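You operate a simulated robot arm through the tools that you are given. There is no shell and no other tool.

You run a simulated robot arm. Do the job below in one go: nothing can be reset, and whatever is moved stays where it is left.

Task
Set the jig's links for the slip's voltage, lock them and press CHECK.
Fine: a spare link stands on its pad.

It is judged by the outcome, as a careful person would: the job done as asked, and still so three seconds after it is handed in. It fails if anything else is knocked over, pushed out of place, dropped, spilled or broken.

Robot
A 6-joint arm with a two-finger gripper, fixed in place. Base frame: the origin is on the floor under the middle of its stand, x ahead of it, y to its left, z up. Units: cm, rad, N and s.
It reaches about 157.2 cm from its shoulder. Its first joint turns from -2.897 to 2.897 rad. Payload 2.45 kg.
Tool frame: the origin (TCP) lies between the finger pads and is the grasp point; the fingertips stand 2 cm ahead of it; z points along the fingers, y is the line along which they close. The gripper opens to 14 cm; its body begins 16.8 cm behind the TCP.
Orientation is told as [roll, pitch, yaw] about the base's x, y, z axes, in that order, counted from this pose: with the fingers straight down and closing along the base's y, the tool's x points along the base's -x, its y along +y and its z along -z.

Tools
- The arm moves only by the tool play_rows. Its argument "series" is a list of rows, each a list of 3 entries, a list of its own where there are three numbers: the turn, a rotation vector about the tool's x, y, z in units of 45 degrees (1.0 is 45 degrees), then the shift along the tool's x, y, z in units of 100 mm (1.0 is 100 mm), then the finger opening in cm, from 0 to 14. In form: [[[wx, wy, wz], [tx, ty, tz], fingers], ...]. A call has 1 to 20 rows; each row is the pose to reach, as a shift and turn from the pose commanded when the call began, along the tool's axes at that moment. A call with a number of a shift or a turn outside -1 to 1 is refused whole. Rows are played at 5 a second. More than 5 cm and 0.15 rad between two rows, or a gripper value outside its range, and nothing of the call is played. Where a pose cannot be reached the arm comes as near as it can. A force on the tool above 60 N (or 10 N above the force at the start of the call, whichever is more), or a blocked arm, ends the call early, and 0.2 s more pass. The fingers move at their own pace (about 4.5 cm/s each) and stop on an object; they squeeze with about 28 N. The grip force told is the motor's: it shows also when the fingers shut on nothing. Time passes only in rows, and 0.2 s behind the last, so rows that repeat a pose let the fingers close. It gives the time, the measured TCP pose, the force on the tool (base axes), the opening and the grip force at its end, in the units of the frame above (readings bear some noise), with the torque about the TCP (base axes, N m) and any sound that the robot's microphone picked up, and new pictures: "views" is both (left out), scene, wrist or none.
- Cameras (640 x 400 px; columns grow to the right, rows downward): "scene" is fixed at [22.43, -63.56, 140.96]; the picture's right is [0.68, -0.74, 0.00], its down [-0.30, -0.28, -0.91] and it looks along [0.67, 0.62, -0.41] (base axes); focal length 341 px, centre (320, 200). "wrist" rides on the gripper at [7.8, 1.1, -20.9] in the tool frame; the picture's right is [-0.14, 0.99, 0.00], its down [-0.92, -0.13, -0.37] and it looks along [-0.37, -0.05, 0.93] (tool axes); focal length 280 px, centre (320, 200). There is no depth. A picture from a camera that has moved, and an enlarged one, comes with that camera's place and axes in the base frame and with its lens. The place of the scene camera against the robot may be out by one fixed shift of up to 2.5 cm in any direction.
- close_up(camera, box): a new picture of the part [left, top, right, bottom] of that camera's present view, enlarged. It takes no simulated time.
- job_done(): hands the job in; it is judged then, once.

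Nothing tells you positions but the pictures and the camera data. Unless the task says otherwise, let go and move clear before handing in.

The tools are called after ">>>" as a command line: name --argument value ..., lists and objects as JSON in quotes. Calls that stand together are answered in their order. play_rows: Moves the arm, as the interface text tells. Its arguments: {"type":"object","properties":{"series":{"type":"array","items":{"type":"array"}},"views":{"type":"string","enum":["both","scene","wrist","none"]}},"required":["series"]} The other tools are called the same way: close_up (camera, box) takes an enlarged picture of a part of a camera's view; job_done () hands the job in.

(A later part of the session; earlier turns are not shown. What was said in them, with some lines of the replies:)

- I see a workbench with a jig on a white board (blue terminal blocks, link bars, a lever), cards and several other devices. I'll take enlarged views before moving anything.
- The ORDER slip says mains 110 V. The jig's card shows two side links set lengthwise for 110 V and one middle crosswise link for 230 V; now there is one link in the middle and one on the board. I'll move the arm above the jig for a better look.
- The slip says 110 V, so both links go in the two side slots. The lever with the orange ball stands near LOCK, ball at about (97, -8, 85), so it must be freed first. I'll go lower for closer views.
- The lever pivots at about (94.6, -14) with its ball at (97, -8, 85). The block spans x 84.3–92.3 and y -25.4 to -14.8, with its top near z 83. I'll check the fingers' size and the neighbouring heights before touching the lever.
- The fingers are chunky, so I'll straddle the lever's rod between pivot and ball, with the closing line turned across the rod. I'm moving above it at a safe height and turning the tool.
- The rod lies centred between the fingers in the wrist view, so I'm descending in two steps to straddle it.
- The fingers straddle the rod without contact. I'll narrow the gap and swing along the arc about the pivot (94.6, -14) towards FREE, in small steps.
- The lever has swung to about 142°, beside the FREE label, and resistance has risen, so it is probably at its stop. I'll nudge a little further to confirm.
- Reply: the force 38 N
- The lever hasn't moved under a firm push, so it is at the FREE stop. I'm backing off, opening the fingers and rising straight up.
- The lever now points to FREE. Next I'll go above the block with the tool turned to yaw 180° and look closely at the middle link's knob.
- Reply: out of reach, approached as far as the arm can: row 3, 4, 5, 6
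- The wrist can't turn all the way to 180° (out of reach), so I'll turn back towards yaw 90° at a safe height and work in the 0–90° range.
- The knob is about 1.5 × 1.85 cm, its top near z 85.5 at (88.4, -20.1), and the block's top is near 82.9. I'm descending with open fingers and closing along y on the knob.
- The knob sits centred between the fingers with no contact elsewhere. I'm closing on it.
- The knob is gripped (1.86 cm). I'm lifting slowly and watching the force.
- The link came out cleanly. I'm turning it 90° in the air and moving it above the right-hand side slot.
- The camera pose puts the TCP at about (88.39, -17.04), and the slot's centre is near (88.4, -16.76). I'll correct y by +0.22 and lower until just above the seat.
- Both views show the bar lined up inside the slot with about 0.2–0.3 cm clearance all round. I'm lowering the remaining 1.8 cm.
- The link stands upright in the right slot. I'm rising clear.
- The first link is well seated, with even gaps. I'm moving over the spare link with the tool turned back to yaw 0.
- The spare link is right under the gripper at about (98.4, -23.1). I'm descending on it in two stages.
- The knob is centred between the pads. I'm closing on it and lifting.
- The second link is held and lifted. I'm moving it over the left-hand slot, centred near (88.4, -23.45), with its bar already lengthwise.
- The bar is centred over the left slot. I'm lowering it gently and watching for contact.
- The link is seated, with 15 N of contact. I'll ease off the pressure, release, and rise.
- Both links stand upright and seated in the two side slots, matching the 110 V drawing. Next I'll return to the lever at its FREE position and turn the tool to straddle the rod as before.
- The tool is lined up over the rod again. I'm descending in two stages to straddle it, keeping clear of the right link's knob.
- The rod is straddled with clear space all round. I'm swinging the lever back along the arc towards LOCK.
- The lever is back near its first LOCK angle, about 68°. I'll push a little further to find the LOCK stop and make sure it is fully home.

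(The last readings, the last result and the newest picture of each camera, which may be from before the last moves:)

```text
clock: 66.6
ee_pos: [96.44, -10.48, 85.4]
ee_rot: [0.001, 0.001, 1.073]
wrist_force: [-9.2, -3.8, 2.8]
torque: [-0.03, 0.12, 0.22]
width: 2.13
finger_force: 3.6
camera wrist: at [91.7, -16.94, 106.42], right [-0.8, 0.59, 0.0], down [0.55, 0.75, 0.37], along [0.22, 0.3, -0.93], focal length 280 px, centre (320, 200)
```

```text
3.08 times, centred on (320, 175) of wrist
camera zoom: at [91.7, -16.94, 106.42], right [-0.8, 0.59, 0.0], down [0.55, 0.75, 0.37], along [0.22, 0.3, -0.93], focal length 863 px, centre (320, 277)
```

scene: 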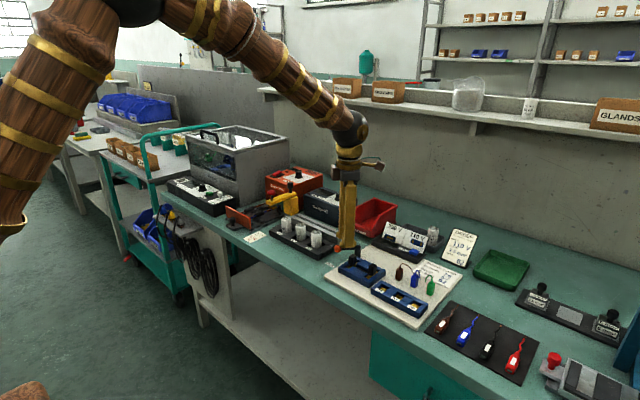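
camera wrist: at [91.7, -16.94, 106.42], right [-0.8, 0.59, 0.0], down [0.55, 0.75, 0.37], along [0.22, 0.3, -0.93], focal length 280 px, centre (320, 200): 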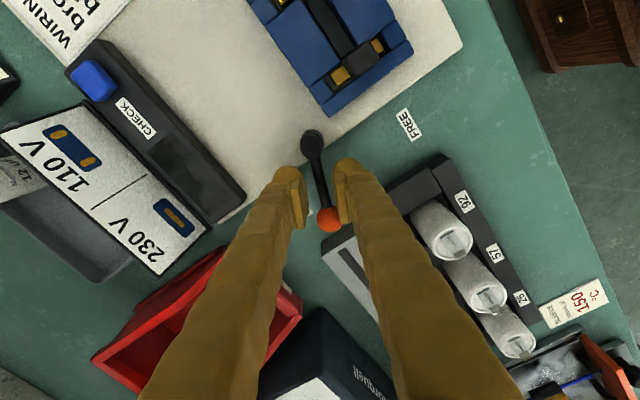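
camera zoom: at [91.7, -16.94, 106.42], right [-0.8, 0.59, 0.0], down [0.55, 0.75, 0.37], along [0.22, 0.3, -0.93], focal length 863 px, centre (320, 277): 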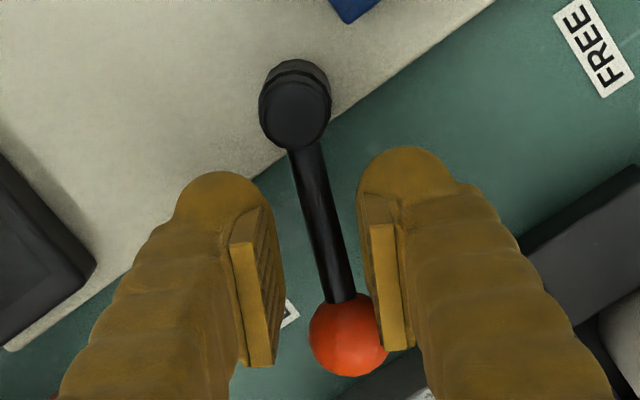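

The lever stopped at about 66° and resists further, so it is firmly at LOCK. I'm centring the fingers round the rod, opening, and rising without touching it.

>>> play_rows --series '[[[0, 0, -0.06], [0.0004, 0.018, 0], 2.4], [[0, 0, -0.1], [0.0011, 0.03, 0], 3], [[0, 0, -0.1], [0.0011, 0.03, 0], 3], [[0, 0, -0.1], [0.0011, 0.03, 0], 3]]' --views "wrist"

>>> close_up --camera "wrist" --box '[240, 110, 400, 240]'

```text
clock: 67.6
ee_pos: [96.14, -10.28, 85.49]
ee_rot: [0.002, -0.001, 1.155]
wrist_force: [0.6, -0.1, 0.5]
torque: [0.02, 0.0, 0.01]
width: 3.01
finger_force: 0.0
camera wrist: at [91.93, -17.14, 106.4], right [-0.85, 0.53, 0.0], down [0.49, 0.79, 0.37], along [0.19, 0.31, -0.93], focal length 280 px, centre (320, 200)
```

wrist: 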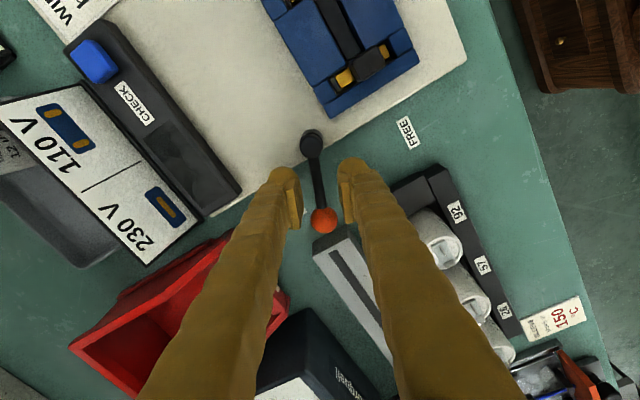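

```text
3.08 times, centred on (320, 175) of wrist
camera zoom: at [91.93, -17.14, 106.4], right [-0.85, 0.53, 0.0], down [0.49, 0.79, 0.37], along [0.19, 0.31, -0.93], focal length 863 px, centre (320, 277)
```

zoom: 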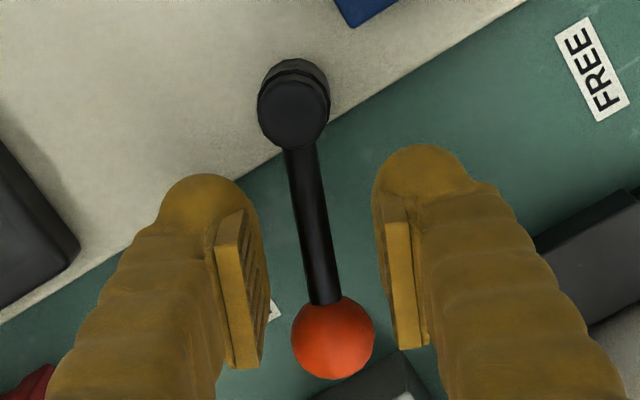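

>>> play_rows --series '[[[0, 0, 0], [0, 0, -0.15], 3], [[0, 0, 0], [0, 0, -0.4], 3], [[0, 0, 0], [0, 0, -0.7], 3], [[0, 0, 0], [0, 0, -1.0], 3], [[0, 0, 0], [0, 0, -1.0], 3]]' --views "both"

>>> close_up --camera "scene" --box '[330, 220, 410, 290]'

>>> close_up --camera "scene" --box '[370, 215, 450, 275]'

>>> close_up --camera "wrist" --box '[80, 40, 280, 200]'

```text
clock: 68.8
ee_pos: [96.13, -10.31, 95.51]
ee_rot: [0.002, 0.001, 1.151]
wrist_force: [0.4, -0.9, -0.7]
torque: [-0.02, -0.01, -0.01]
width: 3.01
finger_force: 0.0
camera wrist: at [92.03, -17.05, 116.39], right [-0.85, 0.53, 0.0], down [0.49, 0.79, 0.37], along [0.19, 0.31, -0.93], focal length 280 px, centre (320, 200)
```

scene: 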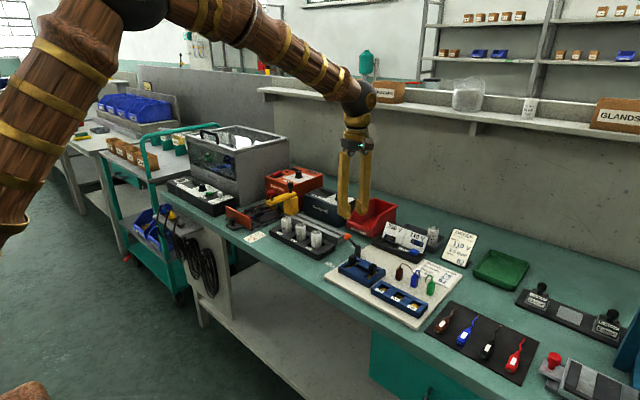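
wrist: 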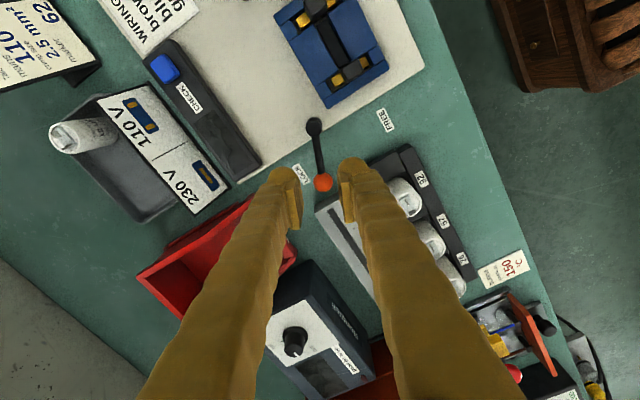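

```text
5.71 times, centred on (370, 255) of scene
camera zoom: at [22.43, -63.56, 140.96], right [0.68, -0.74, 0.0], down [-0.3, -0.28, -0.91], along [0.67, 0.62, -0.41], focal length 1950 px, centre (34, -114)
```

zoom: 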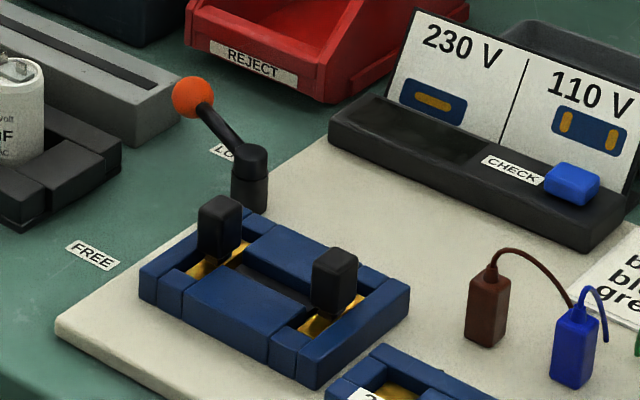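

```text
6.67 times, centred on (410, 245) of scene
camera zoom: at [22.43, -63.56, 140.96], right [0.68, -0.74, 0.0], down [-0.3, -0.28, -0.91], along [0.67, 0.62, -0.41], focal length 2275 px, centre (-280, -100)
```

zoom: 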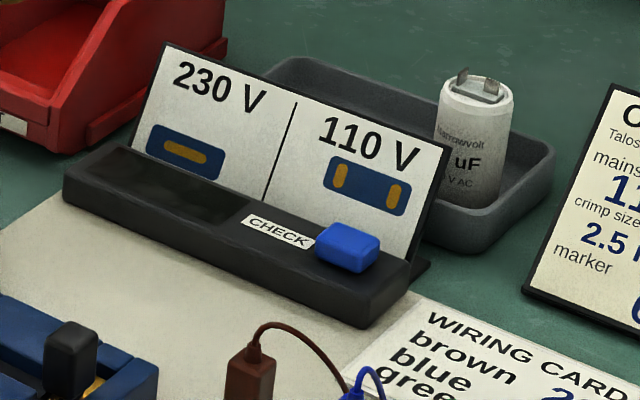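

```text
2.50 times, centred on (180, 120) of wrist
camera zoom: at [92.03, -17.05, 116.39], right [-0.85, 0.53, 0.0], down [0.49, 0.79, 0.37], along [0.19, 0.31, -0.93], focal length 701 px, centre (670, 400)
```

zoom: 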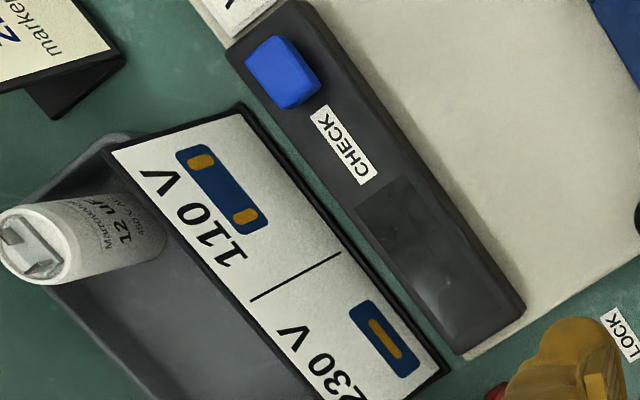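

The lever is at LOCK with both links in place. The CHECK button's top is at about (104.9, -27.4, 83.7). I'll close the fingers and move so that the +y fingertip, about 1.45 cm off the TCP, comes above the button.

>>> play_rows --series '[[[0, 0, 0.147], [0.133, -0.156, 0], 2], [[0, 0, 0.293], [0.266, -0.312, 0], 1], [[0, 0, 0.44], [0.4, -0.467, 0], 0], [[0, 0, 0.586], [0.532, -0.623, 0], 0], [[0, 0, 0.733], [0.665, -0.779, 0], 0], [[0, 0, 0.733], [0.665, -0.779, 0], 0]]' --views "none"

>>> play_rows --series '[[[0, 0, 0.147], [0.028, -0.2, 0], 0], [[0, 0, 0.293], [0.056, -0.4, 0], 0], [[0, 0, 0.44], [0.084, -0.6, 0], 0], [[0, 0, 0.586], [0.112, -0.8, 0], 0], [[0, 0, 0.733], [0.14, -1.0, 0], 0], [[0, 0, 0.733], [0.14, -1.0, 0], 0]]' --views "both"

>>> close_up --camera "wrist" --box '[240, 100, 400, 220]'

>>> close_up --camera "scene" --box '[370, 180, 490, 280]'

```text
clock: 70.2
ee_pos: [100.53, -19.54, 95.45]
ee_rot: [0.001, 0.002, 0.575]
wrist_force: [0.3, -0.6, 0.4]
torque: [-0.01, 0.0, 0.0]
width: 0.0
finger_force: 27.9
```

```text
clock: 71.6
ee_pos: [104.88, -28.75, 95.32]
ee_rot: [0.003, 0.003, 0.0]
wrist_force: [0.4, 0.6, 0.1]
torque: [0.02, -0.01, 0.02]
width: 0.0
finger_force: 28.1
camera wrist: at [97.06, -27.75, 116.32], right [0.14, 0.99, 0.0], down [0.92, -0.13, 0.37], along [0.36, -0.05, -0.93], focal length 280 px, centre (320, 200)
```

scene: 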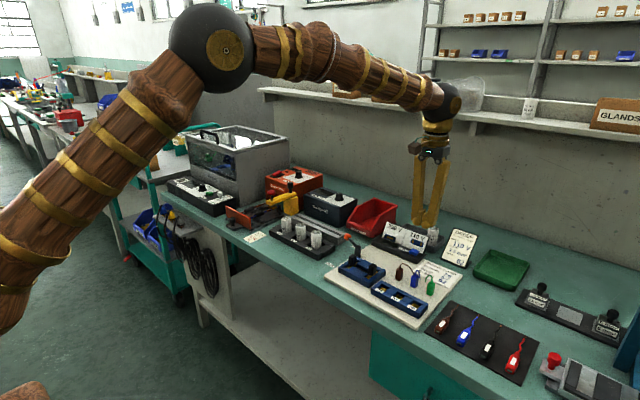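
wrist: 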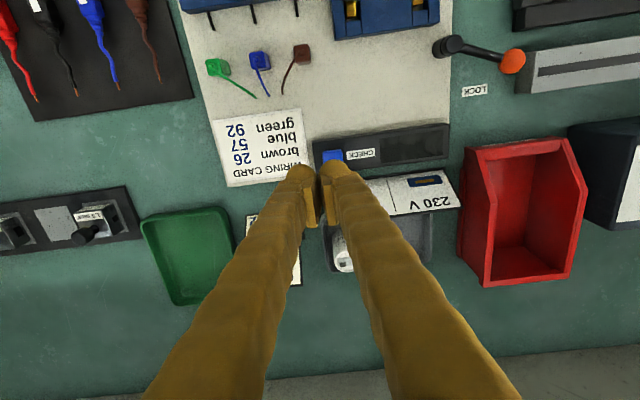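

```text
3.33 times, centred on (320, 160) of wrist
camera zoom: at [97.06, -27.75, 116.32], right [0.14, 0.99, 0.0], down [0.92, -0.13, 0.37], along [0.36, -0.05, -0.93], focal length 935 px, centre (320, 333)
```

zoom: 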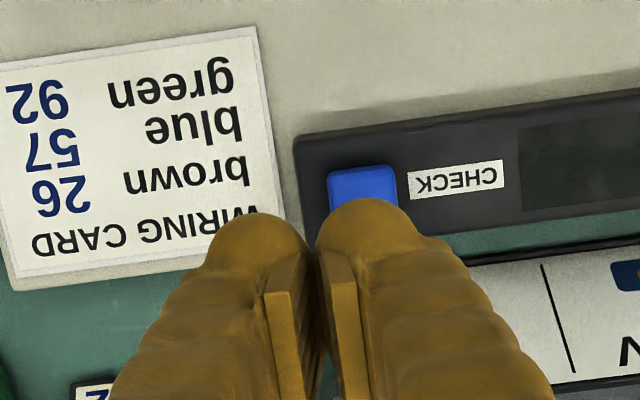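

```text
4.00 times, centred on (430, 230) of scene
camera zoom: at [22.43, -63.56, 140.96], right [0.68, -0.74, 0.0], down [-0.3, -0.28, -0.91], along [0.67, 0.62, -0.41], focal length 1365 px, centre (-120, 80)
```

zoom: 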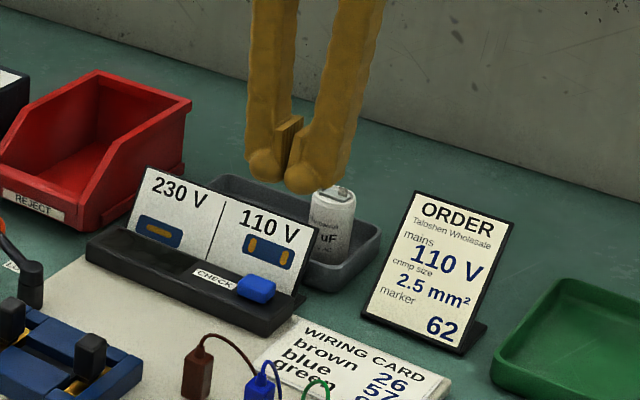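

The +y fingertip is right above the blue button. I'm descending towards it, then pressing in small steps while watching the force.

>>> play_rows --series '[[[0, 0, 0], [0, 0.005, 0.3], 0], [[0, 0, 0], [0, 0.005, 0.55], 0], [[0, 0, 0], [0, 0.005, 0.75], 0], [[0, 0, 0], [0, 0.005, 0.87], 0], [[0, 0, 0], [0, 0.005, 0.87], 0]]' --views "both"

>>> close_up --camera "wrist" --box '[240, 100, 400, 220]'

>>> close_up --camera "scene" --box '[370, 200, 470, 280]'

```text
clock: 72.8
ee_pos: [104.77, -28.71, 86.83]
ee_rot: [0.002, 0.003, 0.001]
wrist_force: [0.6, 0.4, 0.0]
torque: [0.01, -0.01, -0.01]
width: 0.0
finger_force: 28.2
camera wrist: at [96.98, -27.71, 107.7], right [0.14, 0.99, 0.0], down [0.92, -0.13, 0.37], along [0.36, -0.05, -0.93], focal length 280 px, centre (320, 200)
```

scene: 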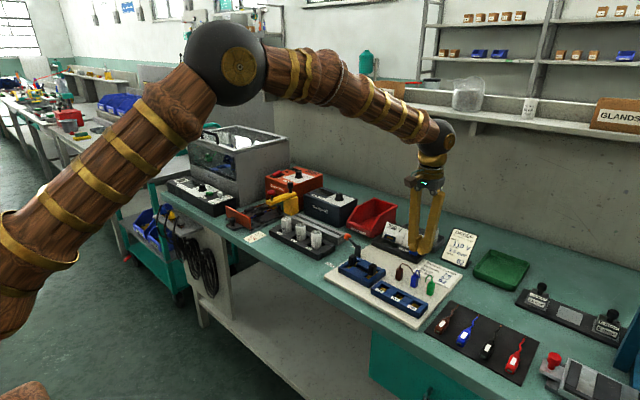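
wrist: 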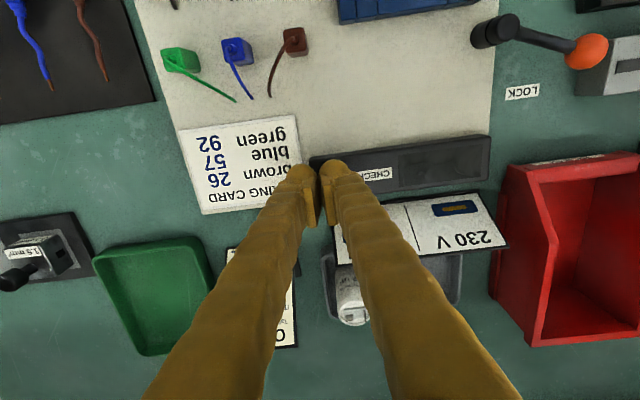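

```text
3.33 times, centred on (320, 160) of wrist
camera zoom: at [96.98, -27.71, 107.7], right [0.14, 0.99, 0.0], down [0.92, -0.13, 0.37], along [0.36, -0.05, -0.93], focal length 935 px, centre (320, 333)
```

zoom: 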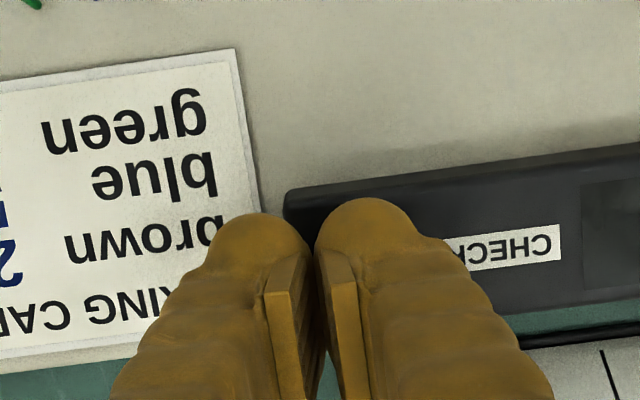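

```text
5.00 times, centred on (420, 240) of scene
camera zoom: at [22.43, -63.56, 140.96], right [0.68, -0.74, 0.0], down [-0.3, -0.28, -0.91], along [0.67, 0.62, -0.41], focal length 1706 px, centre (-180, 0)
```

zoom: 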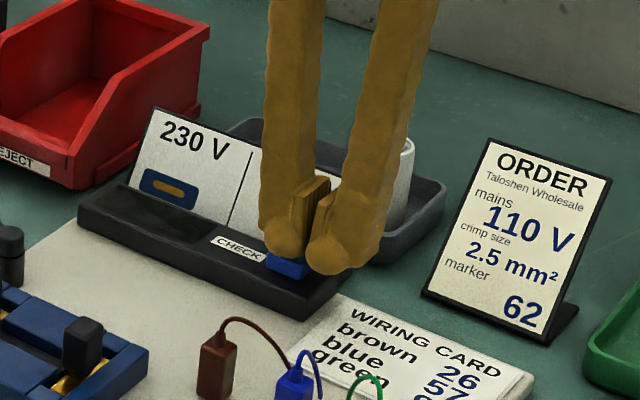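

>>> play_rows --series '[[[0, 0, 0], [0, 0, 0.04], 0], [[0, 0, 0], [0, 0, 0.07], 0], [[0, 0, 0], [0, 0, 0.09], 0], [[0, 0, 0], [0, 0, 0.105], 0], [[0, 0, 0], [0, 0, 0.115], 0]]' --views "both"

>>> close_up --camera "scene" --box '[380, 210, 450, 270]'

```text
clock: 74.0
ee_pos: [104.78, -28.59, 85.85]
ee_rot: [0.001, 0.002, 0.002]
wrist_force: [-2.3, 0.1, 9.1]
torque: [0.09, -0.02, 0.06]
width: 0.0
finger_force: 27.7
heard: click
camera wrist: at [96.97, -27.7, 106.6], right [0.14, 0.99, 0.0], down [0.92, -0.13, 0.37], along [0.36, -0.05, -0.93], focal length 280 px, centre (320, 200)
```

scene: 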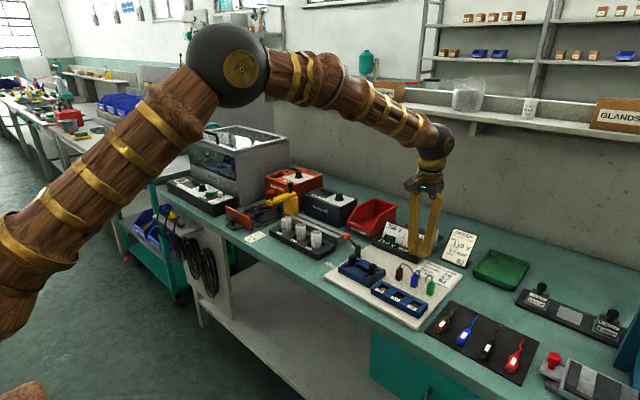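
wrist: 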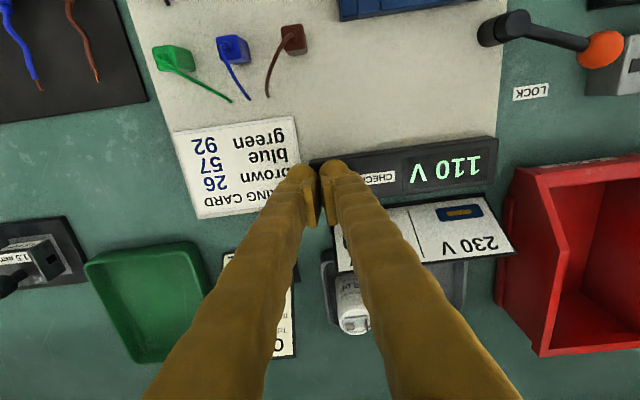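

```text
6.67 times, centred on (415, 240) of scene
camera zoom: at [22.43, -63.56, 140.96], right [0.68, -0.74, 0.0], down [-0.3, -0.28, -0.91], along [0.67, 0.62, -0.41], focal length 2275 px, centre (-313, -67)
```

zoom: 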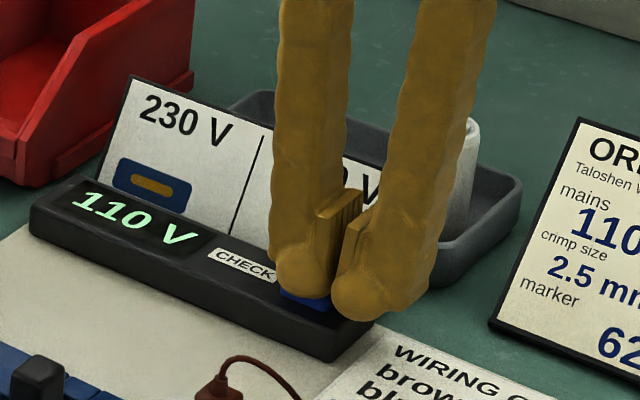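

The button clicked and the display shows "110 V" in green. I'm lifting straight off and moving clear, then checking the final state.

>>> play_rows --series '[[[0, 0, 0], [0, 0, -0.1], 0], [[0, 0, 0], [0, 0, -0.35], 0], [[0, 0, 0], [0, 0, -0.65], 0], [[0, 0, 0], [0, 0, -1.0], 0], [[0, 0, 0], [0, 0, -1.0], 0]]' --views "none"

>>> play_rows --series '[[[0, 0, 0], [0.3, 0, -0.3], 0], [[0, 0, 0], [0.6, 0, -0.6], 0], [[0, 0, 0], [0.9, 0, -0.9], 2], [[0, 0, 0], [1.0, 0, -1.0], 4], [[0, 0, 0], [1.0, 0, -1.0], 4]]' --views "both"

>>> close_up --camera "scene" --box '[320, 210, 480, 310]'

>>> close_up --camera "wrist" --box '[200, 30, 480, 230]'

```text
clock: 75.2
ee_pos: [104.78, -28.61, 95.62]
ee_rot: [0.002, 0.001, 0.002]
wrist_force: [0.2, -0.8, 0.3]
torque: [0.0, 0.0, 0.02]
width: 0.0
finger_force: 28.2
```

```text
clock: 76.4
ee_pos: [94.87, -28.67, 105.68]
ee_rot: [0.002, 0.001, 0.001]
wrist_force: [0.4, -0.7, -0.3]
torque: [-0.06, -0.02, -0.02]
width: 3.97
finger_force: 0.1
camera wrist: at [87.0, -27.69, 126.6], right [0.14, 0.99, 0.0], down [0.92, -0.13, 0.37], along [0.36, -0.05, -0.93], focal length 280 px, centre (320, 200)
```

scene: 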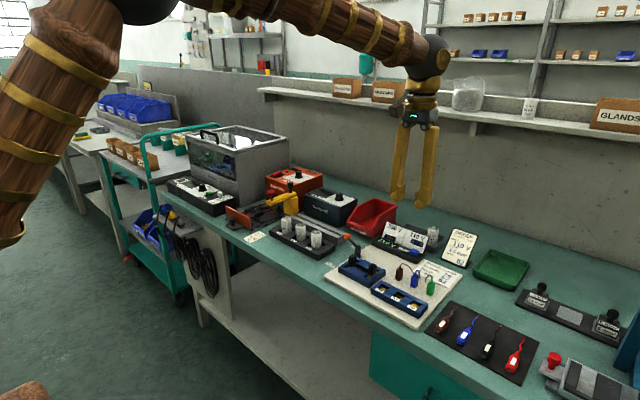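
wrist: 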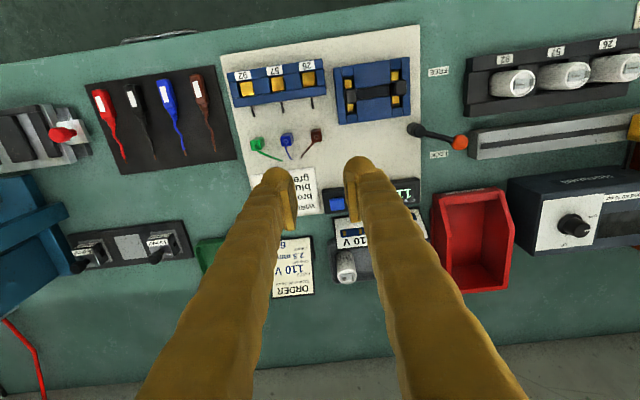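

```text
4.00 times, centred on (400, 260) of scene
camera zoom: at [22.43, -63.56, 140.96], right [0.68, -0.74, 0.0], down [-0.3, -0.28, -0.91], along [0.67, 0.62, -0.41], focal length 1365 px, centre (0, -40)
```

zoom: 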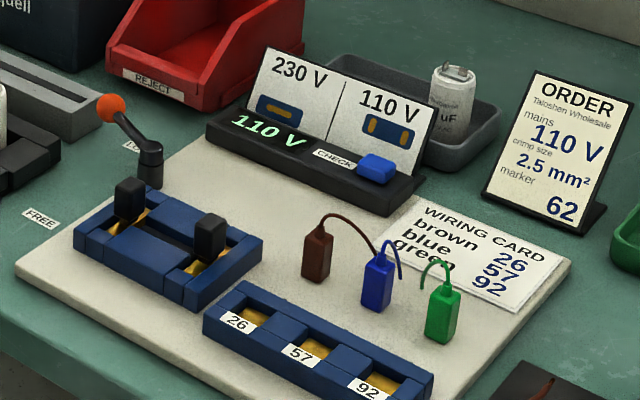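

```text
2.00 times, centred on (340, 130) of wrist
camera zoom: at [87.0, -27.69, 126.6], right [0.14, 0.99, 0.0], down [0.92, -0.13, 0.37], along [0.36, -0.05, -0.93], focal length 561 px, centre (280, 340)
```

zoom: 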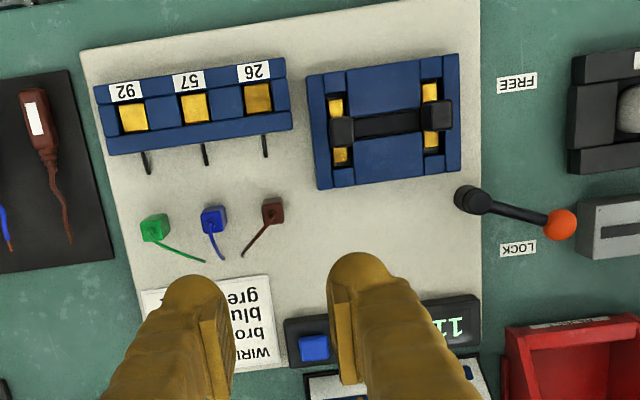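

Both links stand in the 110 V positions, the lever is at LOCK and the display reads 110 V. Nothing else was disturbed and the arm is clear, so I'm handing the job in.

>>> job_done

```text
The job is handed in.
```

I set the jig for the slip's 110 V, locked it and pressed CHECK. It clicked and the display shows "110 V".

- **Links:** I moved the middle link and the spare into the two side slots, as the 110 V drawing shows. Both are in use, so no spare is left on the pad.
- **Lock:** The lever started at LOCK. I swung it to FREE for the change, then back until it stopped at LOCK.
- **Surroundings:** The last pictures show nothing else on the bench moved. The arm has let go and is clear.
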